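You operate a simulated robot arm through the tools that you are given. There is no shell and no other tool. Be economical: measure what you need, move in short steps, check, and stop when the job is done.

The job below is to be done with a simulated robot arm. You get a single attempt, and the scene is never put back.

## Task
Bleed at the white BLEED knob till the foam is gone, pump up to green and shut PUMP.
Fine: shut the knob again; PUMP all the way; never into the red; leave the other levers, the red SET knob and the other pipes alone.

The check looks at the end state, three seconds after you hand in, the way a careful person would. Anything else that was tipped, shoved, dropped, spilled or broken makes it a failure.

## Robot
A 7-joint arm with a two-finger parallel gripper, fixed in place. Base frame: the origin is at the foot of the arm, x ahead of it, y to its left, z up; the work surface is at about z = 0.854. Readings come in m, degrees, newtons and seconds.
With the tool pointing down near the work surface it reaches from about 0.24 to 0.68 m from the base axis. Its first joint turns from -66.0 to 66.0 degrees. Payload 2.4 kg.
The tool frame sits at the grasp point between the pads (the TCP): z along the fingers, y along the line on which they close. The tips reach 0.03 m beyond it. The gripper opens to 0.094 m. The fingers are 0.028 m wide and 0.01 m thick; the gripper's body (0.05 by 0.096 m) begins 0.055 m behind the TCP.
Orientation is that of the tool frame in the base frame, as [roll, pitch, yaw] about the fixed x, y, z axes, in that order (R = Rz(yaw) Ry(pitch) Rx(roll)). With the fingers straight down and closing along the base's y, the tool's x points along the base's -x, its y along +y and its z along -z.

## Interface
- The arm moves only by the tool apply_moves. Its argument "targets" is a list of rows, each a list of 3 entries, a list of its own where there are three numbers: the shift along the tool's x, y, z in units of 100 mm (1.0 is 100 mm), then the turn, a rotation vector about the tool's x, y, z in units of 180 degrees (1.0 is 180 degrees), then the gripper command, from -1 (fully open) to 1 (shut), values between in proportion. In form: [[[dx, dy, dz], [ax, ay, az], fingers], ...]. A call has 1 to 8 rows; each row is the pose to reach, as a shift and turn from the pose commanded when the call began, along the tool's axes at that moment. A call with a number of a shift or a turn outside -1 to 1 is refused whole. A row lasts 0.2 s, in which the tool goes at most 0.05 m and 8.6 degrees; a call with a longer step from one row to the next is refused whole, and so is a gripper value outside its range. A pose out of reach is approached as far as the arm can. The call stops where the force on the tool passes 40 N (or 10 N more than at its start, if that is more) or the arm is blocked; 0.2 s more then pass. The fingers move at their own pace (about 0.153 m/s each) and stop on an object; they squeeze with about 42 N. The grip force told is the motor's: it shows also when the fingers shut on nothing. Time passes only in rows, and 0.2 s behind the last, so rows that repeat a pose let the fingers close. The reply holds the time, the measured pose of the TCP, the force on the tool along the base axes, the opening and the grip force, in the units named above and with some noise.
- Cameras (640 x 400 px; columns grow to the right, rows downward): "scene" is fixed at [0.043, 0.472, 1.4612]; the picture's right is [-0.74, -0.68, 0.00], its down [-0.27, 0.29, -0.92] and it looks along [0.62, -0.68, -0.39] (base axes); focal length 351 px, centre (320, 200). "wrist" rides on the gripper at [0.076, 0.014, -0.103] in the tool frame; the picture's right is [-0.18, 0.98, 0.00], its down [-0.75, -0.14, -0.64] and it looks along [-0.63, -0.12, 0.77] (tool axes); focal length 243 px, centre (320, 200). There is no depth. A picture from a camera that has moved, and an enlarged one, comes with that camera's place and axes in the base frame and with its lens.
- grab_frame(camera): a new picture of that camera. No time passes.
- zoom(camera, box): a new picture of the part [left, top, right, bottom] of that camera's present view, enlarged. No time passes.
- job_done(): hands the job in; it is judged then, once.

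Work in short steps. Places have to be worked out from the pictures, the camera data and where the tool is seen: move nearer, look again, correct. Check each grasp and each placing, and mend what went wrong. You have 120 turns and 68 pictures in all, those below and enlarged ones among them. Open the gripper and draw the arm clear of the work before you hand the job in, unless the task says otherwise; then end with one line.

The tools are called after ">>>" as a command line: name --argument value ..., lists and objects as JSON in quotes. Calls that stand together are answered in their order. apply_moves: Moves the arm, as the interface text tells. Its arguments: {"type":"object","properties":{"targets":{"type":"array","items":{"type":"array"}}},"required":["targets"]} The other tools are called the same way: grab_frame (camera) takes a picture; zoom (camera, box) takes an enlarged picture of a part of a camera's view; job_done () hands the job in.

At the start:

```text
clock: 0.0
position: [0.4113, -0.1595, 1.2721]
tool_rot: [179.8, 0.2, 179.8]
wrist_force: [-0.2, -0.5, 0.5]
finger_gap: 0.094
finger_force: 0.0
```

scene: 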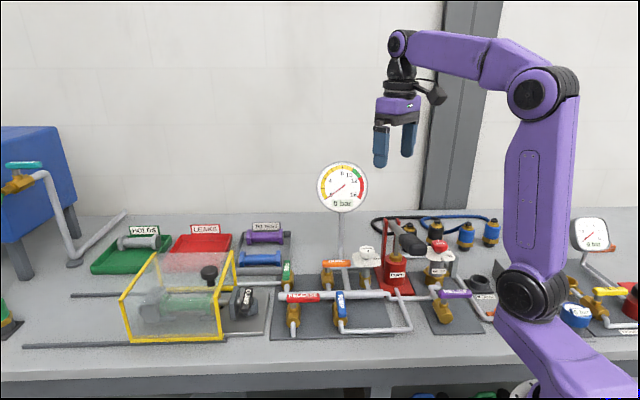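
wrist: 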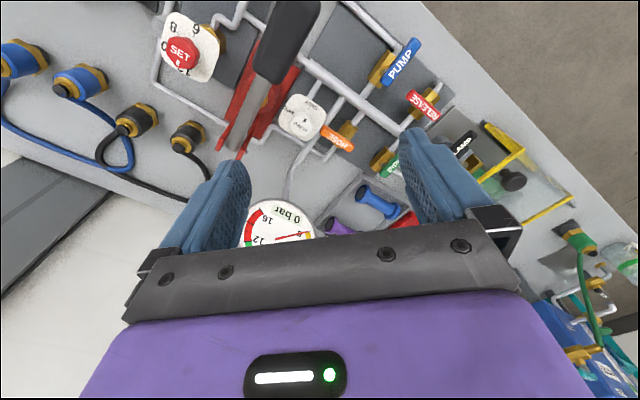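

I'll look closer at the panel to identify the levers and knobs.

>>> zoom --camera "scene" --box '[250, 210, 410, 350]'

>>> zoom --camera "scene" --box '[370, 210, 510, 340]'

>>> zoom --camera "wrist" --box '[140, 0, 460, 200]'

```text
2.86 times, centred on (330, 280) of scene
camera zoom: at [0.043, 0.472, 1.4612], right [-0.74, -0.68, 0.0], down [-0.27, 0.29, -0.92], along [0.62, -0.68, -0.39], focal length 1003 px, centre (291, -29)
```

zoom: 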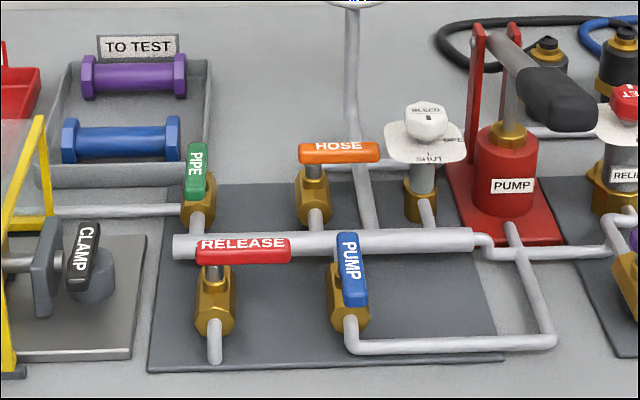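

```text
3.08 times, centred on (440, 275) of scene
camera zoom: at [0.043, 0.472, 1.4612], right [-0.74, -0.68, 0.0], down [-0.27, 0.29, -0.92], along [0.62, -0.68, -0.39], focal length 1081 px, centre (-49, -31)
```

zoom: 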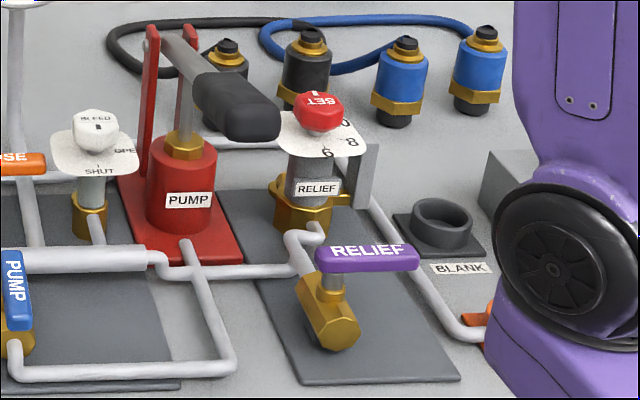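

```text
2.00 times, centred on (300, 100) of wrist
camera zoom: at [0.3341, -0.1458, 1.3747], right [0.19, 0.98, 0.0], down [0.75, -0.14, 0.64], along [0.63, -0.12, -0.77], focal length 485 px, centre (360, 400)
```

zoom: 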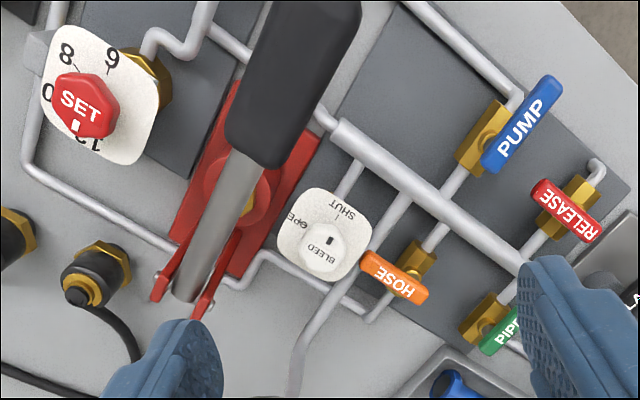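

The BLEED knob is about (0.489,-0.206,0.966), the PUMP lever about (0.437,-0.034,0.932) and the pump grip about (0.36,-0.19,1.05). I still need to find where the foam shows and read the gauge.

>>> zoom --camera "scene" --box '[100, 230, 280, 350]'

>>> zoom --camera "scene" --box '[305, 155, 385, 215]'

>>> zoom --camera "scene" --box '[345, 235, 395, 275]'

>>> zoom --camera "wrist" --box '[260, 70, 360, 150]'

```text
3.33 times, centred on (190, 290) of scene
camera zoom: at [0.043, 0.472, 1.4612], right [-0.74, -0.68, 0.0], down [-0.27, 0.29, -0.92], along [0.62, -0.68, -0.39], focal length 1171 px, centre (753, -100)
```

zoom: 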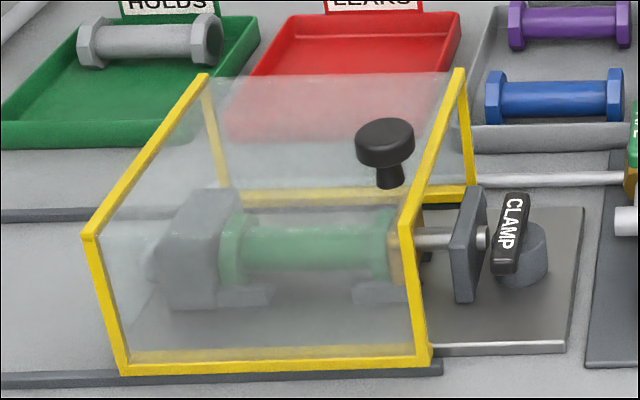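

```text
6.67 times, centred on (345, 185) of scene
camera zoom: at [0.043, 0.472, 1.4612], right [-0.74, -0.68, 0.0], down [-0.27, 0.29, -0.92], along [0.62, -0.68, -0.39], focal length 2341 px, centre (153, 300)
```

zoom: 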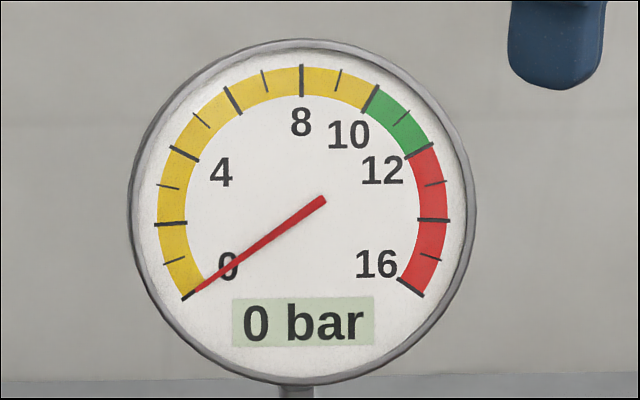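

```text
10.00 times, centred on (370, 255) of scene
camera zoom: at [0.043, 0.472, 1.4612], right [-0.74, -0.68, 0.0], down [-0.27, 0.29, -0.92], along [0.62, -0.68, -0.39], focal length 3512 px, centre (-180, -350)
```

zoom: 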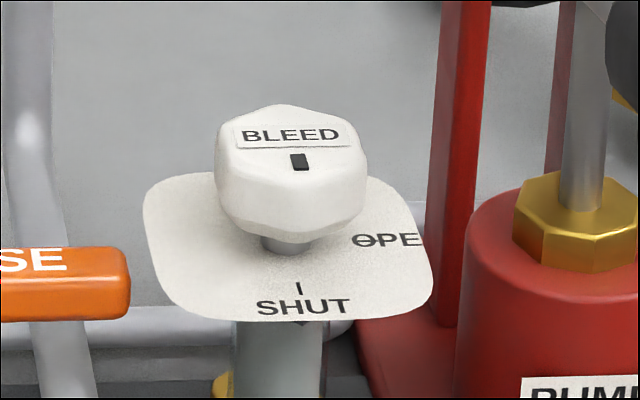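

```text
5.00 times, centred on (310, 110) of wrist
camera zoom: at [0.3341, -0.1458, 1.3747], right [0.19, 0.98, 0.0], down [0.75, -0.14, 0.64], along [0.63, -0.12, -0.77], focal length 1213 px, centre (370, 650)
```

zoom: 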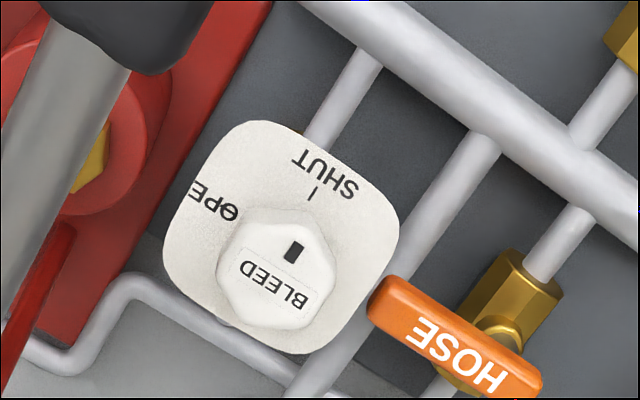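

The gauge's green band is 10–12 bar. The knob's OPEN mark is about 90° counter-clockwise from SHUT. I first move above the knob while turning the gripper so that its camera points away from the pump handle.

>>> apply_moves --targets '[[[-0.1, -0.06, 0], [0, 0, 0.047], -1], [[-0.2, -0.12, 0], [0, 0, 0.094], -1], [[-0.3, -0.18, 0], [0, 0, 0.141], -1], [[-0.4, -0.24, 0], [0, 0, 0.188], -1], [[-0.5, -0.3, 0], [0, 0, 0.235], -1], [[-0.6, -0.36, 0], [0, 0, 0.282], -1], [[-0.7, -0.42, 0], [0, 0, 0.329], -1], [[-0.78, -0.465, 0], [0, 0, 0.375], -1]]'

```text
clock: 1.8
position: [0.491, -0.2047, 1.2719]
tool_rot: [179.9, 0.0, 112.2]
wrist_force: [0.1, 0.2, 0.6]
finger_gap: 0.0942
finger_force: 0.1
```

Rotation works, so I turn on by another 66° to yaw of about 46.

>>> apply_moves --targets '[[[0, 0, 0.05], [0, 0, 0.046], -1], [[0, 0, 0.1], [0, 0, 0.092], -1], [[0, 0, 0.15], [0, 0, 0.138], -1], [[0, 0, 0.2], [0, 0, 0.184], -1], [[0, 0, 0.3], [0, 0, 0.23], -1], [[0, 0, 0.4], [0, 0, 0.276], -1], [[0, 0, 0.5], [0, 0, 0.322], -1], [[0, 0, 0.6], [0, 0, 0.368], -1]]'

>>> grab_frame --camera "wrist"

>>> grab_frame --camera "scene"

```text
clock: 3.6
position: [0.489, -0.2065, 1.2119]
tool_rot: [180.0, -0.2, 46.0]
wrist_force: [-1.2, -0.3, -0.6]
finger_gap: 0.0939
finger_force: 0.2
```

```text
58 pictures are left
camera wrist: at [0.5512, -0.1623, 1.3144], right [0.58, -0.81, 0.0], down [-0.63, -0.44, 0.64], along [-0.52, -0.37, -0.77], focal length 243 px, centre (320, 200)
```

wrist: 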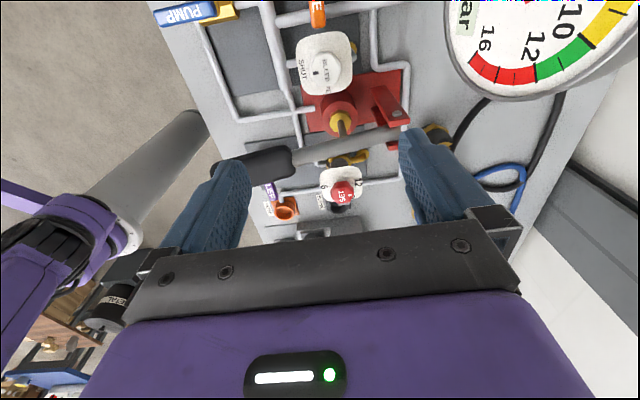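

```text
57 pictures are left
```

scene: 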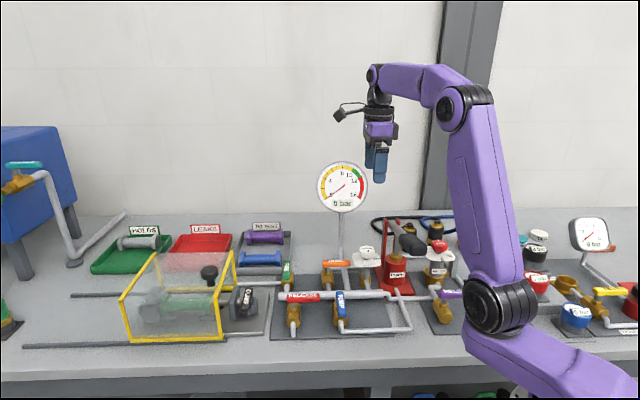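

>>> zoom --camera "wrist" --box '[270, 20, 380, 100]'

```text
5.00 times, centred on (325, 60) of wrist
camera zoom: at [0.5512, -0.1623, 1.3144], right [0.58, -0.81, 0.0], down [-0.63, -0.44, 0.64], along [-0.52, -0.37, -0.77], focal length 1213 px, centre (295, 900)
```

zoom: 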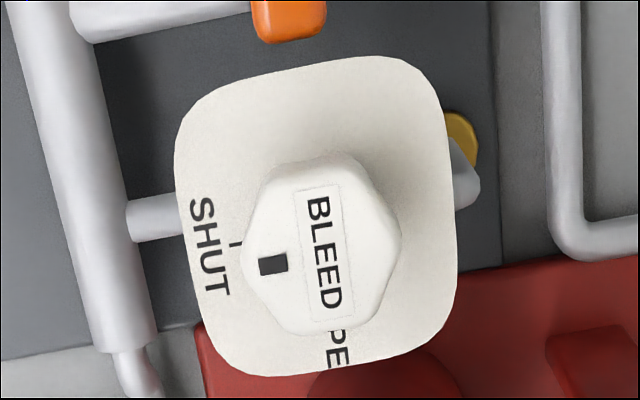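

The knob centre comes out at about (0.494,-0.209), its top at z≈0.973 and the dial plate near 0.945. I descend part way and look again.

>>> apply_moves --targets '[[[0.0, 0.03, 0.4], [0, 0, 0], -1], [[0.015, 0.05, 0.8], [0, 0, 0], -1], [[0.015, 0.05, 1.0], [0, 0, 0], -1]]'

>>> apply_moves --targets '[[[0, 0, 0.35], [0, 0, 0], -1], [[0, 0, 0.7], [0, 0, 0], -1]]'

>>> grab_frame --camera "wrist"

>>> zoom --camera "scene" --box '[310, 190, 430, 290]'

```text
clock: 4.4
position: [0.4946, -0.2086, 1.1139]
tool_rot: [179.9, 0.0, 46.1]
wrist_force: [-0.2, -0.3, 0.3]
finger_gap: 0.094
finger_force: 0.2
```

```text
clock: 5.0
position: [0.4944, -0.2084, 1.0441]
tool_rot: [179.9, -0.2, 46.2]
wrist_force: [0.9, 0.6, 0.1]
finger_gap: 0.0938
finger_force: 0.0
```

```text
55 pictures are left
camera wrist: at [0.5559, -0.1641, 1.1461], right [0.58, -0.81, 0.0], down [-0.63, -0.45, 0.64], along [-0.52, -0.37, -0.77], focal length 243 px, centre (320, 200)
```

wrist: 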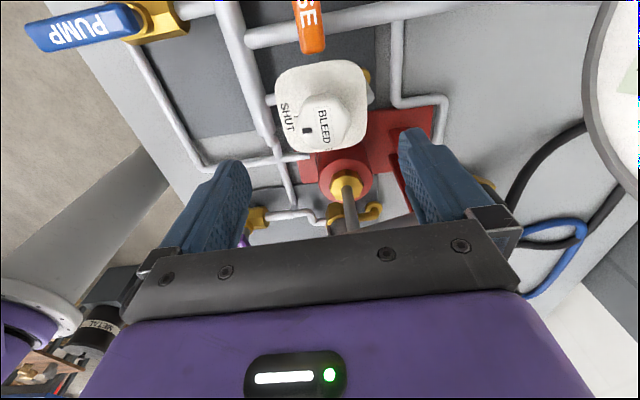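

```text
4.00 times, centred on (370, 240) of scene
camera zoom: at [0.043, 0.472, 1.4612], right [-0.74, -0.68, 0.0], down [-0.27, 0.29, -0.92], along [0.62, -0.68, -0.39], focal length 1405 px, centre (120, 40)
```

zoom: 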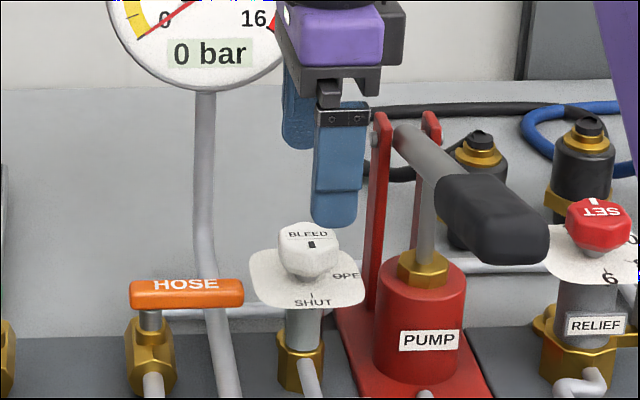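

Refined centre: about (0.498,-0.207), top at z≈0.969. I lower so that the tips straddle the knob and stay above the dial plate.

>>> apply_moves --targets '[[[0.04, 0.02, 0.2], [0, 0, 0], -1], [[0.04, 0.02, 0.4], [0, 0, 0], -1], [[0.04, 0.02, 0.62], [0, 0, 0], -1]]'

>>> zoom --camera "scene" --box '[310, 190, 430, 290]'

>>> grab_frame --camera "wrist"

```text
clock: 5.8
position: [0.5002, -0.2067, 0.9798]
tool_rot: [179.9, 0.0, 46.1]
wrist_force: [0.2, -0.1, -0.2]
finger_gap: 0.0941
finger_force: 0.0
```

```text
4.00 times, centred on (370, 240) of scene
camera zoom: at [0.043, 0.472, 1.4612], right [-0.74, -0.68, 0.0], down [-0.27, 0.29, -0.92], along [0.62, -0.68, -0.39], focal length 1405 px, centre (120, 40)
```

zoom: 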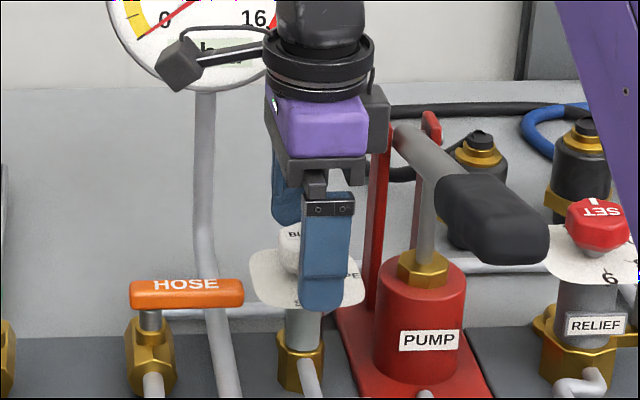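

```text
52 pictures are left
camera wrist: at [0.5607, -0.1628, 1.0837], right [0.58, -0.81, 0.0], down [-0.63, -0.45, 0.64], along [-0.52, -0.37, -0.77], focal length 243 px, centre (320, 200)
```

wrist: 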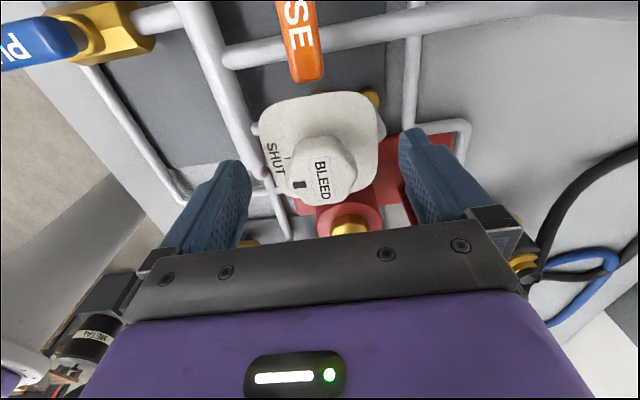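

The tool is centred on the knob and the tips overlap it. I close on the knob.

>>> apply_moves --targets '[[[0.015, 0, 0], [0, 0, 0], 0], [[0.015, 0, 0], [0, 0, 0], 0.5], [[0.015, 0, 0], [0, 0, 0], 1], [[0.015, 0, 0], [0, 0, 0], 1]]'

```text
clock: 6.8
position: [0.5001, -0.206, 0.9802]
tool_rot: [179.8, -0.2, 46.1]
wrist_force: [9.6, -9.3, -11.4]
finger_gap: 0.0394
finger_force: 45.4
```

Gripped with a 39 mm gap. The slight side load means the knob sits about 2 mm to tool +y, so I shift there and turn counter-clockwise toward OPEN.

>>> apply_moves --targets '[[[0, 0.02, 0], [0, 0, 0], 1], [[0, 0.02, 0], [0, 0, -0.04], 1], [[0, 0.02, 0], [0, 0, -0.08], 1], [[0, 0.02, 0], [0, 0, -0.12], 1], [[0, 0.02, 0], [0, 0, -0.16], 1]]'

>>> zoom --camera "scene" --box '[310, 190, 430, 290]'

>>> grab_frame --camera "wrist"

```text
clock: 8.0
position: [0.4994, -0.2054, 0.9813]
tool_rot: [-179.6, -0.1, 75.1]
wrist_force: [-24.7, 7.5, 18.1]
finger_gap: 0.0394
finger_force: 45.2
```

```text
4.00 times, centred on (370, 240) of scene
camera zoom: at [0.042, 0.4724, 1.4611], right [-0.74, -0.68, 0.0], down [-0.27, 0.29, -0.92], along [0.62, -0.68, -0.39], focal length 1405 px, centre (120, 40)
```

zoom: 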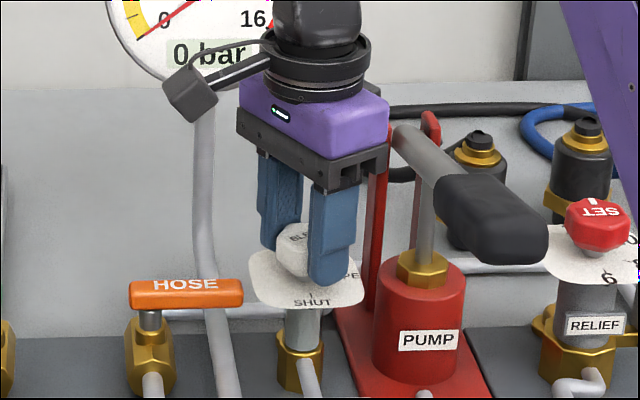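

```text
50 pictures are left
camera wrist: at [0.532, -0.1369, 1.0836], right [0.9, -0.43, -0.01], down [-0.33, -0.7, 0.64], along [-0.28, -0.58, -0.77], focal length 243 px, centre (320, 200)
```

wrist: 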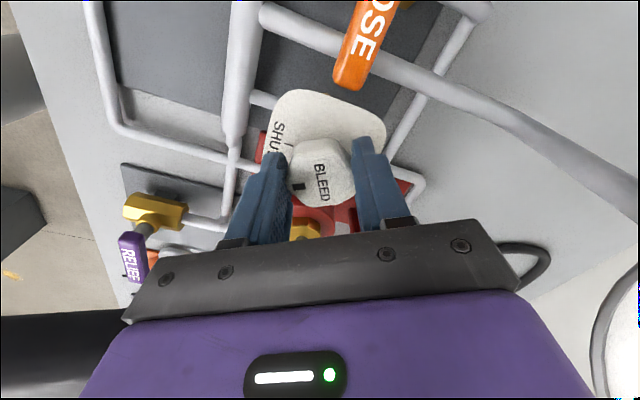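

The knob is turning with the gripper. I relieve the side load with −2.5 mm in y and keep turning.

>>> apply_moves --targets '[[[0, -0.025, 0], [0, 0, 0], 1], [[0, -0.025, 0], [0, 0, -0.04], 1], [[0, -0.025, 0], [0, 0, -0.08], 1], [[0, -0.025, 0], [0, 0, -0.12], 1], [[0, -0.025, 0], [0, 0, -0.16], 1]]'

```text
clock: 9.2
position: [0.4981, -0.2066, 0.9823]
tool_rot: [-179.9, -0.1, 103.9]
wrist_force: [-18.7, 4.8, 12.0]
finger_gap: 0.0397
finger_force: 45.2
```

>>> apply_moves --targets '[[[0.01, -0.025, 0.01], [0, 0, 0], 1], [[0.01, -0.025, 0.01], [0, 0, -0.045], 1], [[0.01, -0.025, 0.01], [0, 0, -0.09], 1], [[0.01, -0.025, 0.01], [0, 0, -0.135], 1], [[0.01, -0.025, 0.01], [0, 0, -0.175], 1]]'

>>> grab_frame --camera "scene"

>>> zoom --camera "scene" --box '[310, 190, 430, 290]'

>>> grab_frame --camera "wrist"

```text
clock: 10.4
position: [0.4948, -0.2069, 0.9808]
tool_rot: [179.9, 0.1, 135.4]
wrist_force: [-13.7, 2.8, 24.0]
finger_gap: 0.0397
finger_force: 45.1
```

```text
49 pictures are left
```

scene: 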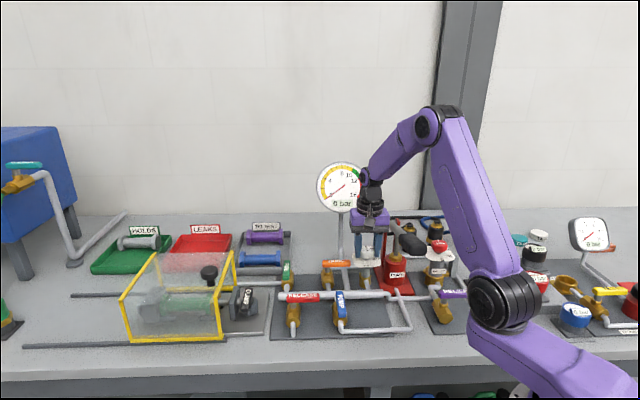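

```text
4.00 times, centred on (370, 240) of scene
camera zoom: at [0.0422, 0.4722, 1.4611], right [-0.74, -0.68, 0.0], down [-0.27, 0.29, -0.92], along [0.62, -0.68, -0.39], focal length 1405 px, centre (120, 40)
```

zoom: 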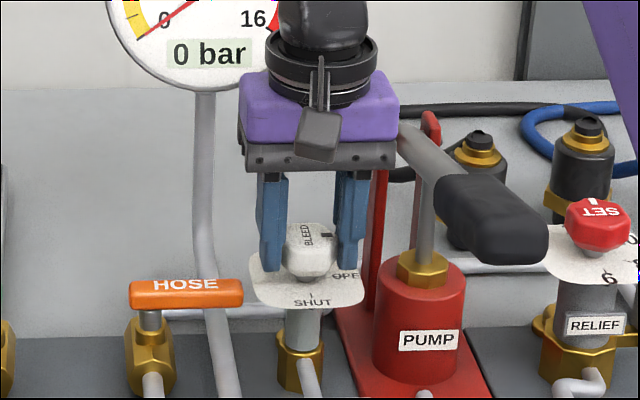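

```text
47 pictures are left
camera wrist: at [0.4503, -0.1436, 1.0831], right [0.82, 0.57, 0.0], down [0.44, -0.63, 0.64], along [0.37, -0.53, -0.77], focal length 243 px, centre (320, 200)
```

wrist: 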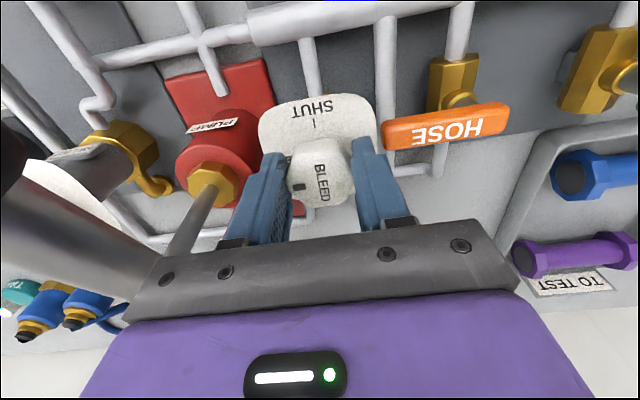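

The pointer is at OPEN. I open only enough to clear the neighbours and lift straight up.

>>> apply_moves --targets '[[[0, 0, 0], [0, 0, 0], -0.25], [[0, 0, 0], [0, 0, 0], -0.25], [[0, 0, -0.3], [0, 0, 0], -0.25], [[0, 0, -0.7], [0, 0, 0], -0.25], [[0, 0, -1.0], [0, 0, 0], -0.25]]'

>>> zoom --camera "scene" --box '[310, 210, 430, 290]'

>>> grab_frame --camera "wrist"

```text
clock: 11.6
position: [0.4965, -0.2044, 1.0794]
tool_rot: [179.9, 0.2, 135.3]
wrist_force: [-0.2, 0.1, 0.6]
finger_gap: 0.0586
finger_force: 0.0
```

```text
5.00 times, centred on (370, 250) of scene
camera zoom: at [0.043, 0.472, 1.4612], right [-0.74, -0.68, 0.0], down [-0.27, 0.29, -0.92], along [0.62, -0.68, -0.39], focal length 1756 px, centre (70, -50)
```

zoom: 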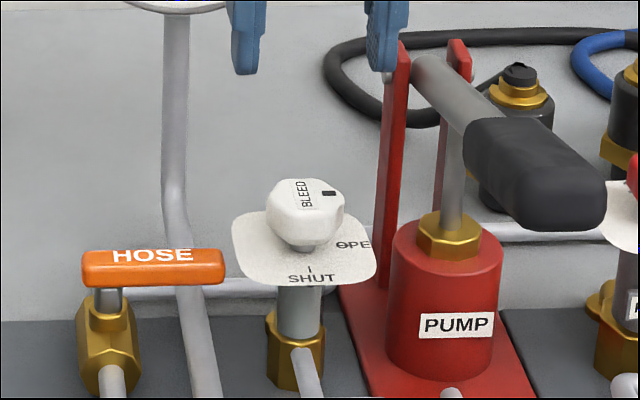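

```text
45 pictures are left
camera wrist: at [0.4509, -0.1418, 1.1822], right [0.82, 0.57, 0.0], down [0.43, -0.63, 0.64], along [0.37, -0.53, -0.77], focal length 243 px, centre (320, 200)
```

wrist: 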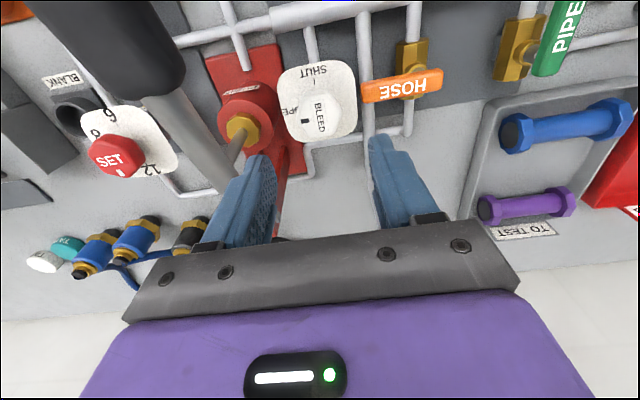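

BLEED is open with nothing disturbed. Now I go above the pump grip, around (0.37,-0.19,1.05), with the same yaw so that the fingers close across it.

>>> apply_moves --targets '[[[0, 0, -0.4], [0, 0, 0], -0.25], [[0, 0, -0.8], [0, 0, 0], -0.25], [[0.25, -0.2, -1.0], [0, 0, 0], -0.25], [[0.5, -0.4, -1.0], [0, 0, 0], -0.25], [[0.75, -0.6, -1.0], [0, 0, 0], -0.4], [[1.0, -0.79, -1.0], [0, 0, 0], -0.4]]'

>>> grab_frame --camera "wrist"

>>> grab_frame --camera "scene"

```text
clock: 13.0
position: [0.3712, -0.1915, 1.1791]
tool_rot: [179.9, 0.1, 135.4]
wrist_force: [-0.1, 0.7, 0.0]
finger_gap: 0.0658
finger_force: 0.1
```

```text
44 pictures are left
camera wrist: at [0.325, -0.1282, 1.2809], right [0.82, 0.57, 0.0], down [0.43, -0.63, 0.64], along [0.37, -0.53, -0.77], focal length 243 px, centre (320, 200)
```

wrist: 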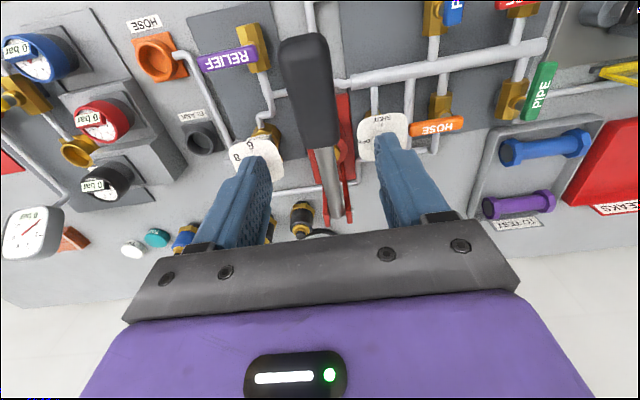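

```text
43 pictures are left
```

scene: 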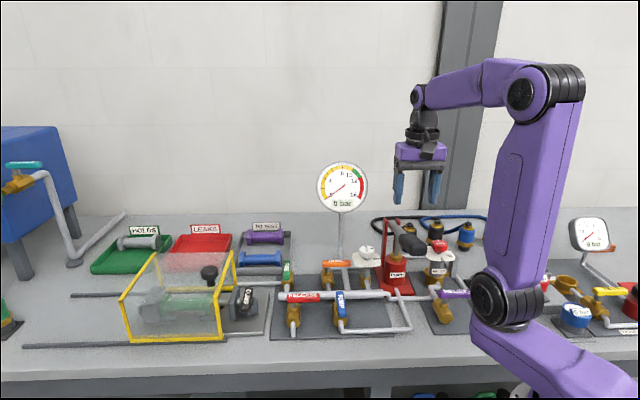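

The handle line is x+y≈0.173 and runs at −45°. Its grip spans (0.331,-0.158) to (0.394,-0.222) at z≈1.05. I descend over the outer half at (0.35,-0.177).

>>> apply_moves --targets '[[[0.25, -0.045, 0.2], [0, 0, 0], -0.4], [[0.25, -0.045, 0.6], [0, 0, 0], -0.4], [[0.25, -0.045, 0.95], [0, 0, 0], -0.4]]'

>>> apply_moves --targets '[[[0, 0, 0.14], [0, 0, 0], -0.4], [[0, 0, 0.27], [0, 0, 0], -0.4]]'

>>> grab_frame --camera "wrist"

>>> zoom --camera "scene" --box '[350, 170, 480, 290]'

```text
clock: 13.8
position: [0.3474, -0.1786, 1.0845]
tool_rot: [180.0, 0.1, 135.3]
wrist_force: [-2.2, 0.1, 0.9]
finger_gap: 0.0658
finger_force: 0.0
```

```text
clock: 14.4
position: [0.3491, -0.1792, 1.0581]
tool_rot: [179.9, 0.1, 135.3]
wrist_force: [0.6, 0.8, -0.5]
finger_gap: 0.066
finger_force: 0.0
```

```text
42 pictures are left
camera wrist: at [0.3028, -0.1157, 1.1597], right [0.82, 0.57, 0.0], down [0.43, -0.63, 0.64], along [0.37, -0.53, -0.77], focal length 243 px, centre (320, 200)
```

wrist: 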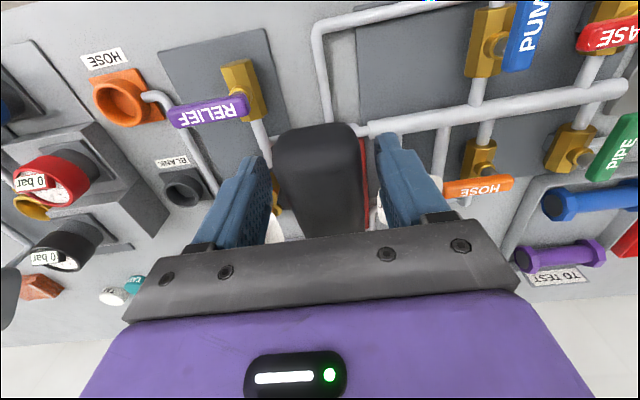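

```text
3.33 times, centred on (415, 230) of scene
camera zoom: at [0.043, 0.472, 1.4612], right [-0.74, -0.68, 0.0], down [-0.27, 0.29, -0.92], along [0.62, -0.68, -0.39], focal length 1171 px, centre (3, 100)
```

zoom: 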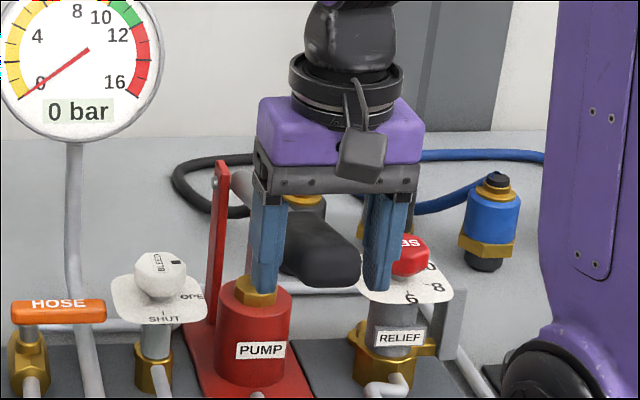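

The handle sits between the pads, so I close on it.

>>> apply_moves --targets '[[[0, 0, 0.04], [0, 0, 0], 0.3], [[0, 0, 0.04], [0, 0, 0], 1], [[0, 0, 0.04], [0, 0, 0], 1]]'

```text
clock: 15.2
position: [0.3496, -0.1761, 1.0526]
tool_rot: [179.8, 0.1, 135.3]
wrist_force: [2.0, 15.8, 10.3]
finger_gap: 0.0461
finger_force: 45.4
```

Gripped at a 46 mm gap. I make a first down-stroke of about 40 mm along the arc.

>>> apply_moves --targets '[[[0.02, 0, 0.1], [0, 0, 0], 1], [[0.035, 0, 0.2], [0, 0, 0], 1], [[0.045, 0, 0.3], [0, 0, 0], 1], [[0.05, 0, 0.4], [0, 0, 0], 1]]'

>>> grab_frame --camera "scene"

>>> zoom --camera "scene" --box '[310, 150, 470, 290]'

```text
clock: 16.2
position: [0.3446, -0.1737, 1.014]
tool_rot: [179.9, 0.1, 135.2]
wrist_force: [6.5, 15.0, 9.0]
finger_gap: 0.0465
finger_force: 44.7
```

```text
40 pictures are left
```

scene: 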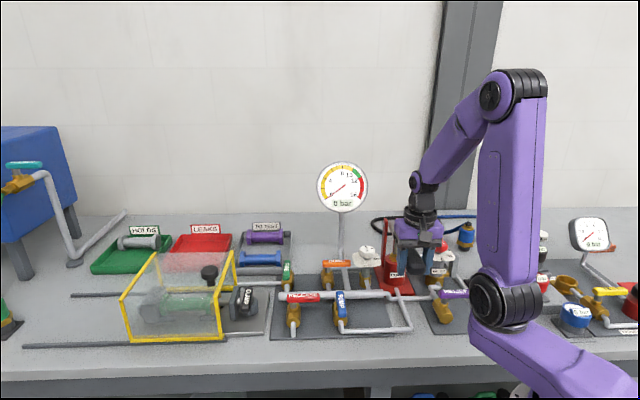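

```text
2.86 times, centred on (390, 220) of scene
camera zoom: at [0.0431, 0.4726, 1.461], right [-0.74, -0.68, 0.0], down [-0.27, 0.29, -0.92], along [0.62, -0.68, -0.39], focal length 1003 px, centre (120, 143)
```

zoom: 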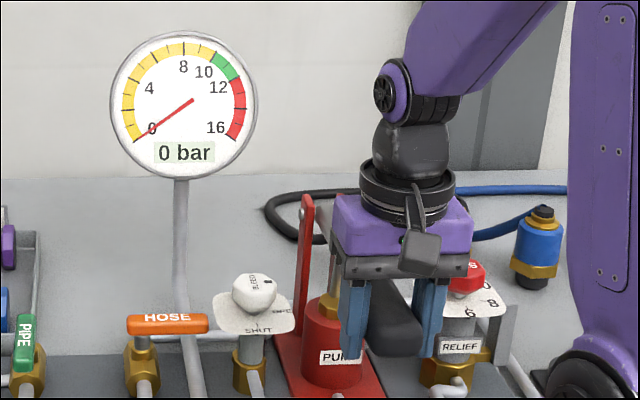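

The handle moves freely. I check the bleed outlet for foam.

>>> zoom --camera "scene" --box '[335, 235, 400, 295]'

```text
6.67 times, centred on (368, 265) of scene
camera zoom: at [0.0431, 0.4726, 1.461], right [-0.74, -0.68, 0.0], down [-0.27, 0.29, -0.92], along [0.62, -0.68, -0.39], focal length 2341 px, centre (3, -233)
```

zoom: 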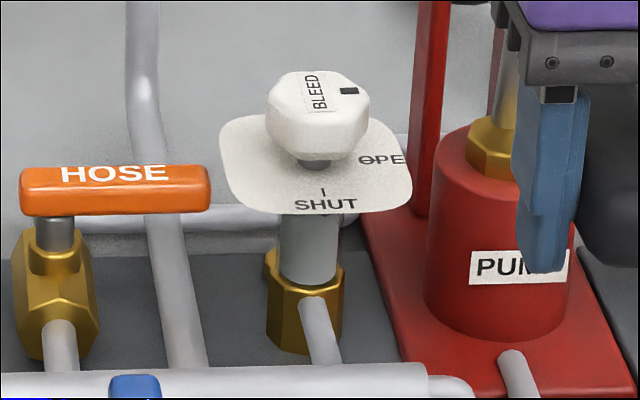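

No foam visible yet. I finish the down-stroke until there is resistance.

>>> apply_moves --targets '[[[0.0, 0, 0.1], [0, 0, 0], 1], [[-0.01, 0, 0.2], [0, 0, 0], 1], [[-0.025, 0, 0.3], [0, 0, 0], 1]]'

>>> zoom --camera "scene" --box '[310, 150, 470, 290]'

>>> grab_frame --camera "wrist"

```text
clock: 17.0
position: [0.3456, -0.1742, 0.9832]
tool_rot: [179.9, 0.1, 135.4]
wrist_force: [7.8, 23.4, 8.7]
finger_gap: 0.0464
finger_force: 44.8
```

```text
2.86 times, centred on (390, 220) of scene
camera zoom: at [0.0431, 0.4728, 1.4609], right [-0.74, -0.68, 0.0], down [-0.27, 0.29, -0.92], along [0.62, -0.68, -0.39], focal length 1003 px, centre (120, 143)
```

zoom: 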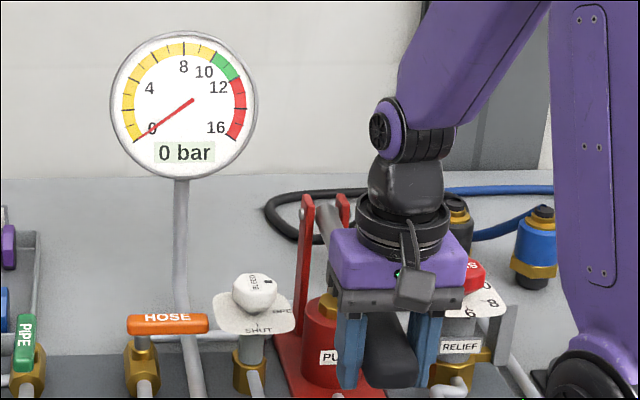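

```text
36 pictures are left
camera wrist: at [0.3007, -0.1113, 1.0859], right [0.82, 0.57, 0.0], down [0.44, -0.63, 0.64], along [0.37, -0.53, -0.77], focal length 243 px, centre (320, 200)
```

wrist: 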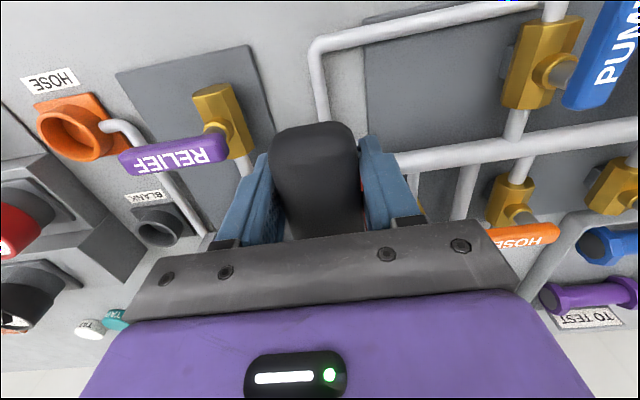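

One stroke of about 70 mm, still 0 bar. I relieve the side load with +3 mm in y and do full up/down cycles.

>>> apply_moves --targets '[[[0.01, 0.03, -0.23], [0, 0, 0], 1], [[0.0, 0.03, -0.47], [0, 0, 0], 1], [[-0.045, 0.03, -0.7], [0, 0, 0], 1], [[0.0, 0.03, -0.47], [0, 0, 0], 1], [[0.01, 0.03, -0.23], [0, 0, 0], 1], [[0, 0.03, 0], [0, 0, 0], 1]]'

>>> grab_frame --camera "scene"

>>> zoom --camera "scene" --box '[310, 150, 470, 290]'

```text
clock: 18.4
position: [0.3473, -0.1752, 0.9825]
tool_rot: [180.0, 0.0, 135.0]
wrist_force: [-20.3, -10.1, 8.4]
finger_gap: 0.0468
finger_force: 44.8
```

```text
35 pictures are left
```

scene: 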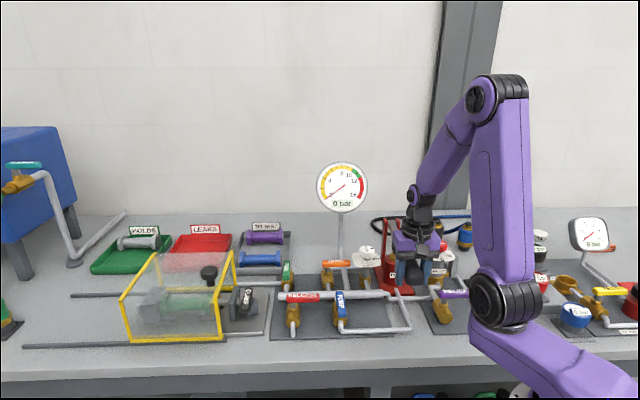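

```text
2.86 times, centred on (390, 220) of scene
camera zoom: at [0.0423, 0.4718, 1.4613], right [-0.74, -0.68, 0.0], down [-0.27, 0.29, -0.92], along [0.62, -0.68, -0.39], focal length 1003 px, centre (120, 143)
```

zoom: 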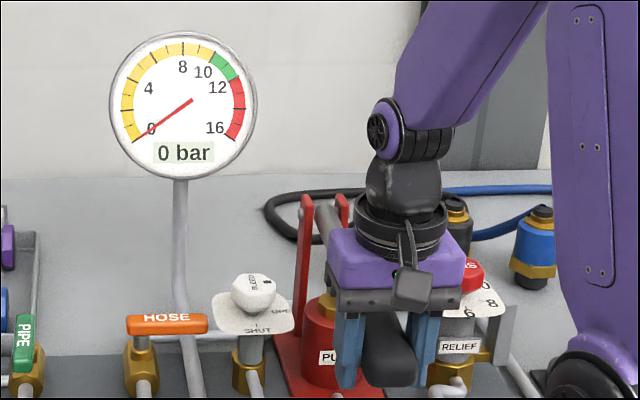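

The gauge is still at 0. I check whether there is more down-travel while trimming the side load.

>>> apply_moves --targets '[[[-0.01, -0.015, 0.08], [0, 0, 0], 1], [[-0.025, -0.015, 0.16], [0, 0, 0], 1], [[-0.04, -0.015, 0.24], [0, 0, 0], 1]]'

>>> zoom --camera "scene" --box '[310, 150, 470, 290]'

```text
clock: 19.2
position: [0.3498, -0.1765, 0.9644]
tool_rot: [179.8, -0.2, 135.2]
wrist_force: [-6.8, 1.3, 18.6]
finger_gap: 0.0465
finger_force: 45.0
stopped in row 3: the force on the tool passed its limit (the readings are from after the stop); the commanded pose is now the measured one
```

```text
2.86 times, centred on (390, 220) of scene
camera zoom: at [0.0426, 0.4722, 1.4611], right [-0.74, -0.68, 0.0], down [-0.27, 0.29, -0.92], along [0.62, -0.68, -0.39], focal length 1003 px, centre (120, 143)
```

zoom: 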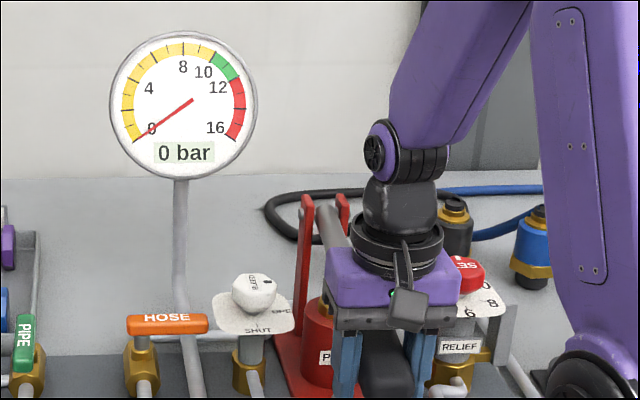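

The bottom stop is at z≈0.964. I do two full cycles at about 85 mm.

>>> apply_moves --targets '[[[0.03, 0, -0.28], [0, 0, 0], 1], [[0.03, 0, -0.57], [0, 0, 0], 1], [[-0.02, 0, -0.87], [0, 0, 0], 1], [[0.03, 0, -0.57], [0, 0, 0], 1], [[0.03, 0, -0.28], [0, 0, 0], 1], [[0, 0, -0.02], [0, 0, 0], 1]]'

>>> apply_moves --targets '[[[0.03, 0, -0.28], [0, 0, 0], 1], [[0.03, 0, -0.57], [0, 0, 0], 1], [[-0.02, 0, -0.85], [0, 0, 0], 1], [[0.03, 0, -0.57], [0, 0, 0], 1], [[0.03, 0, -0.28], [0, 0, 0], 1], [[0, 0, 0], [0, 0, 0], 1]]'

>>> grab_frame --camera "scene"

>>> zoom --camera "scene" --box '[310, 150, 470, 290]'

```text
clock: 20.6
position: [0.3485, -0.1775, 0.9659]
tool_rot: [179.9, -0.3, 135.2]
wrist_force: [-8.9, 6.0, 9.0]
finger_gap: 0.0464
finger_force: 45.1
```

```text
clock: 22.0
position: [0.3481, -0.176, 0.9659]
tool_rot: [179.9, -0.4, 135.2]
wrist_force: [-16.7, 6.4, 7.6]
finger_gap: 0.0465
finger_force: 44.8
```

```text
32 pictures are left
```

scene: 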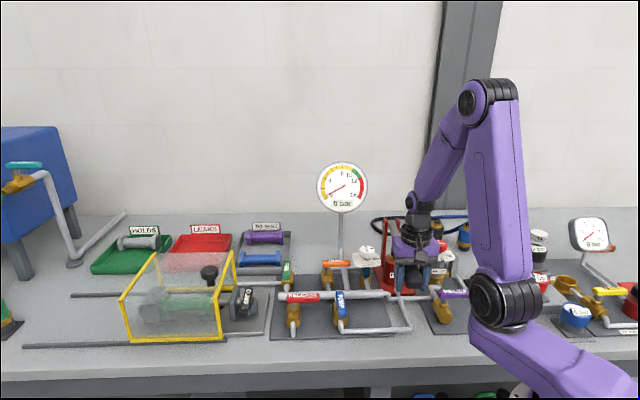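

```text
2.86 times, centred on (390, 220) of scene
camera zoom: at [0.0424, 0.4723, 1.4611], right [-0.74, -0.68, 0.0], down [-0.27, 0.29, -0.92], along [0.62, -0.68, -0.39], focal length 1003 px, centre (120, 143)
```

zoom: 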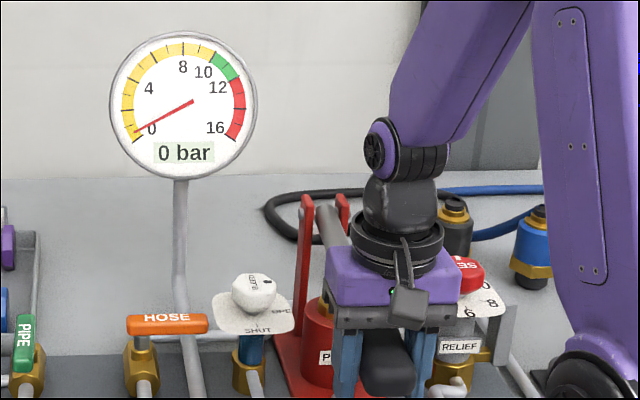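

The needle flicks slightly and the bleed body now shows blue, so it is a sight glass. I zoom in.

>>> zoom --camera "scene" --box '[345, 240, 390, 290]'

```text
8.00 times, centred on (368, 265) of scene
camera zoom: at [0.0424, 0.4723, 1.4611], right [-0.74, -0.68, 0.0], down [-0.27, 0.29, -0.92], along [0.62, -0.68, -0.39], focal length 2810 px, centre (-60, -320)
```

zoom: 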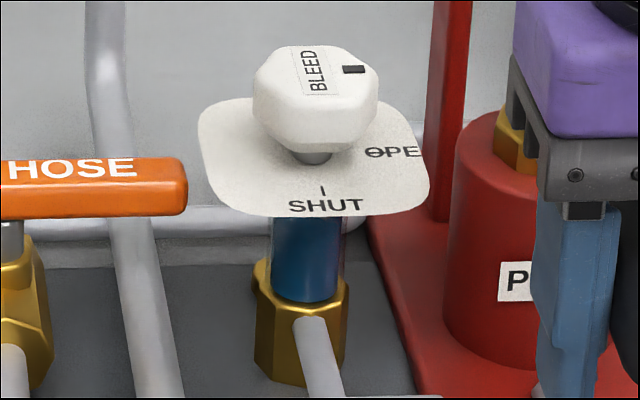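

The sight glass went from grey to solid blue. I do one more cycle to confirm it stays free of foam.

>>> apply_moves --targets '[[[0.03, 0, -0.28], [0, 0, 0], 1], [[0.03, 0, -0.57], [0, 0, 0], 1], [[-0.02, 0, -0.85], [0, 0, 0], 1], [[0.03, 0, -0.57], [0, 0, 0], 1], [[0.03, 0, -0.28], [0, 0, 0], 1], [[0, 0, 0], [0, 0, 0], 1]]'

>>> zoom --camera "scene" --box '[310, 160, 400, 290]'

```text
clock: 23.4
position: [0.35, -0.1776, 0.9639]
tool_rot: [180.0, -0.6, 135.2]
wrist_force: [-38.8, -10.5, 6.9]
finger_gap: 0.0464
finger_force: 45.1
```

```text
3.08 times, centred on (355, 225) of scene
camera zoom: at [0.0418, 0.4718, 1.4613], right [-0.74, -0.68, 0.0], down [-0.27, 0.29, -0.92], along [0.62, -0.68, -0.39], focal length 1081 px, centre (212, 123)
```

zoom: 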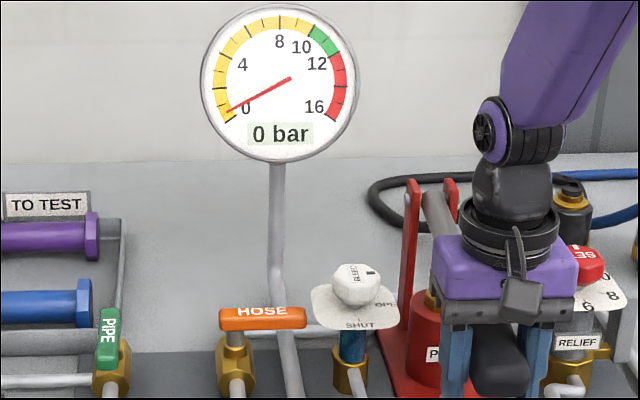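

>>> zoom --camera "scene" --box '[355, 260, 380, 285]'

```text
16.00 times, centred on (368, 272) of scene
camera zoom: at [0.0418, 0.4718, 1.4613], right [-0.74, -0.68, 0.0], down [-0.27, 0.29, -0.92], along [0.62, -0.68, -0.39], focal length 5619 px, centre (-440, -960)
```

zoom: 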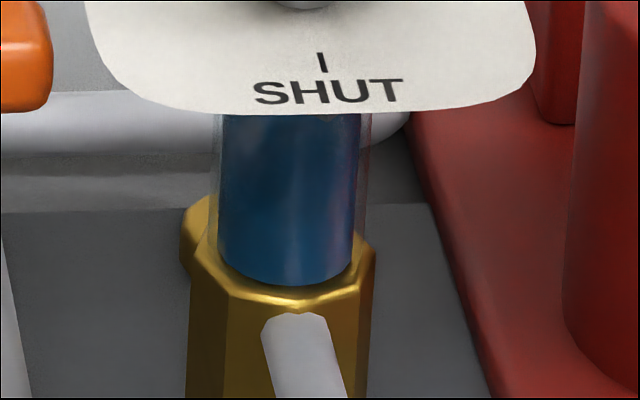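

The water is solid blue and clear, so the foam is gone. I release the handle, leaving it down, and go back above the knob.

>>> apply_moves --targets '[[[0, 0, 0], [0, 0, 0], -0.4], [[0, 0, 0], [0, 0, 0], -0.4], [[0, 0, -0.4], [0, 0, 0], -0.4], [[0, 0, -0.8], [0, 0, 0], -0.4], [[0, 0, -1.0], [0, 0, 0], -0.4]]'

>>> apply_moves --targets '[[[0, 0, -0.4], [0, 0, 0], -0.4], [[0, 0, -0.8], [0, 0, 0], -0.4], [[-0.3, 0.2, -1.0], [0, 0, 0], -0.4], [[-0.6, 0.4, -1.0], [0, 0, 0], -0.4], [[-0.9, 0.6, -1.0], [0, 0, 0], -0.25], [[-0.97, 0.8, -1.0], [0, 0, 0], -0.25]]'

```text
clock: 24.6
position: [0.3511, -0.1789, 1.0663]
tool_rot: [-180.0, -0.1, 135.2]
wrist_force: [0.6, 1.0, -0.2]
finger_gap: 0.066
finger_force: 0.0
```

```text
clock: 26.0
position: [0.4753, -0.1896, 1.1668]
tool_rot: [180.0, -0.1, 135.2]
wrist_force: [-0.8, 0.3, 0.1]
finger_gap: 0.0586
finger_force: 0.1
```

>>> apply_moves --targets '[[[-0.26, 0.03, 0], [0, 0, 0], -0.25], [[-0.26, 0.03, 0.4], [0, 0, 0], -0.25], [[-0.26, 0.03, 0.8], [0, 0, 0], -0.25], [[-0.26, 0.03, 1.0], [0, 0, 0], -0.25]]'

>>> grab_frame --camera "wrist"

>>> zoom --camera "scene" --box '[310, 160, 470, 300]'

```text
clock: 27.0
position: [0.4969, -0.2071, 1.0646]
tool_rot: [179.9, -0.2, 135.1]
wrist_force: [-0.1, -0.5, 0.2]
finger_gap: 0.0588
finger_force: 0.1
```

```text
27 pictures are left
camera wrist: at [0.4518, -0.1434, 1.1682], right [0.82, 0.57, 0.0], down [0.44, -0.63, 0.64], along [0.36, -0.53, -0.77], focal length 243 px, centre (320, 200)
```

wrist: 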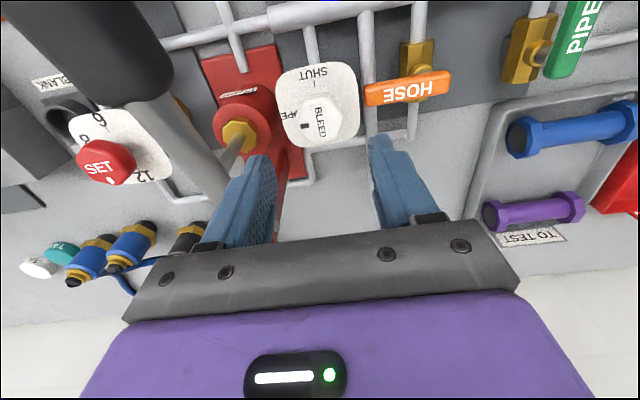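

```text
2.86 times, centred on (390, 230) of scene
camera zoom: at [0.043, 0.472, 1.4612], right [-0.74, -0.68, 0.0], down [-0.27, 0.29, -0.92], along [0.62, -0.68, -0.39], focal length 1003 px, centre (120, 114)
```

zoom: 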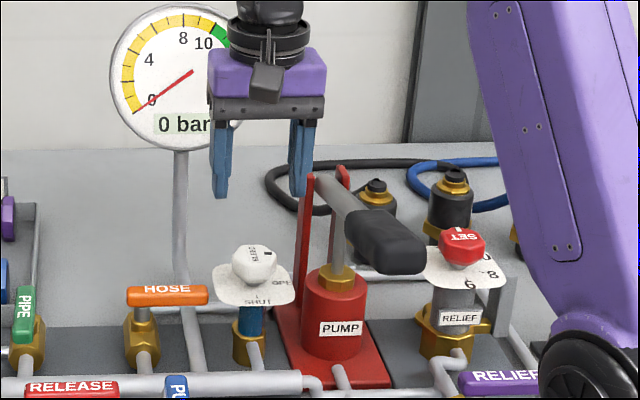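

The handle springs back up by itself, so later pushing down is enough. I descend onto the knob and grip it.

>>> apply_moves --targets '[[[0, 0, 0.35], [0, 0, 0], -0.25], [[0, 0, 0.7], [0, 0, 0], -0.25], [[0, 0, 0.83], [0, 0, 0], -0.25], [[0, 0, 0.83], [0, 0, 0], 1], [[0, 0, 0.83], [0, 0, 0], 1]]'

```text
clock: 28.2
position: [0.4954, -0.2056, 0.9832]
tool_rot: [179.8, -0.1, 135.1]
wrist_force: [-5.2, -2.9, 2.6]
finger_gap: 0.0395
finger_force: 45.3
```

Gripped. I turn clockwise back to SHUT.

>>> apply_moves --targets '[[[0, 0, 0], [0, 0, 0.042], 1], [[0, 0, 0], [0, 0, 0.084], 1], [[0, 0, 0], [0, 0, 0.126], 1], [[0, 0, 0], [0, 0, 0.168], 1], [[0, 0, 0], [0, 0, 0.21], 1], [[0, 0, 0], [0, 0, 0.252], 1]]'

```text
clock: 29.6
position: [0.4986, -0.2038, 0.9826]
tool_rot: [179.7, -0.2, 89.8]
wrist_force: [9.5, 1.6, 5.1]
finger_gap: 0.0396
finger_force: 44.5
```

>>> apply_moves --targets '[[[0, 0, 0], [0, 0, 0.042], 1], [[0, 0, 0], [0, 0, 0.084], 1], [[0, 0, 0], [0, 0, 0.126], 1], [[0, 0, 0], [0, 0, 0.168], 1], [[0, 0, 0], [0, 0, 0.21], 1], [[0, 0, 0], [0, 0, 0.252], 1]]'

>>> grab_frame --camera "wrist"

```text
clock: 31.0
position: [0.5011, -0.2052, 0.9826]
tool_rot: [179.4, -0.5, 44.5]
wrist_force: [33.1, 3.0, -1.5]
finger_gap: 0.0394
finger_force: 45.1
```

```text
25 pictures are left
camera wrist: at [0.5625, -0.163, 1.086], right [0.56, -0.83, 0.01], down [-0.64, -0.43, 0.64], along [-0.52, -0.36, -0.77], focal length 243 px, centre (320, 200)
```

wrist: 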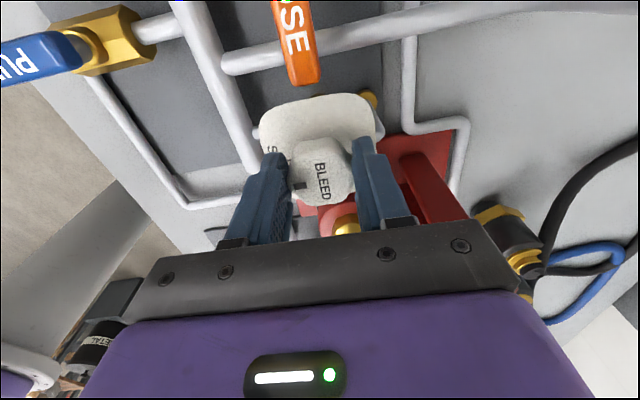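

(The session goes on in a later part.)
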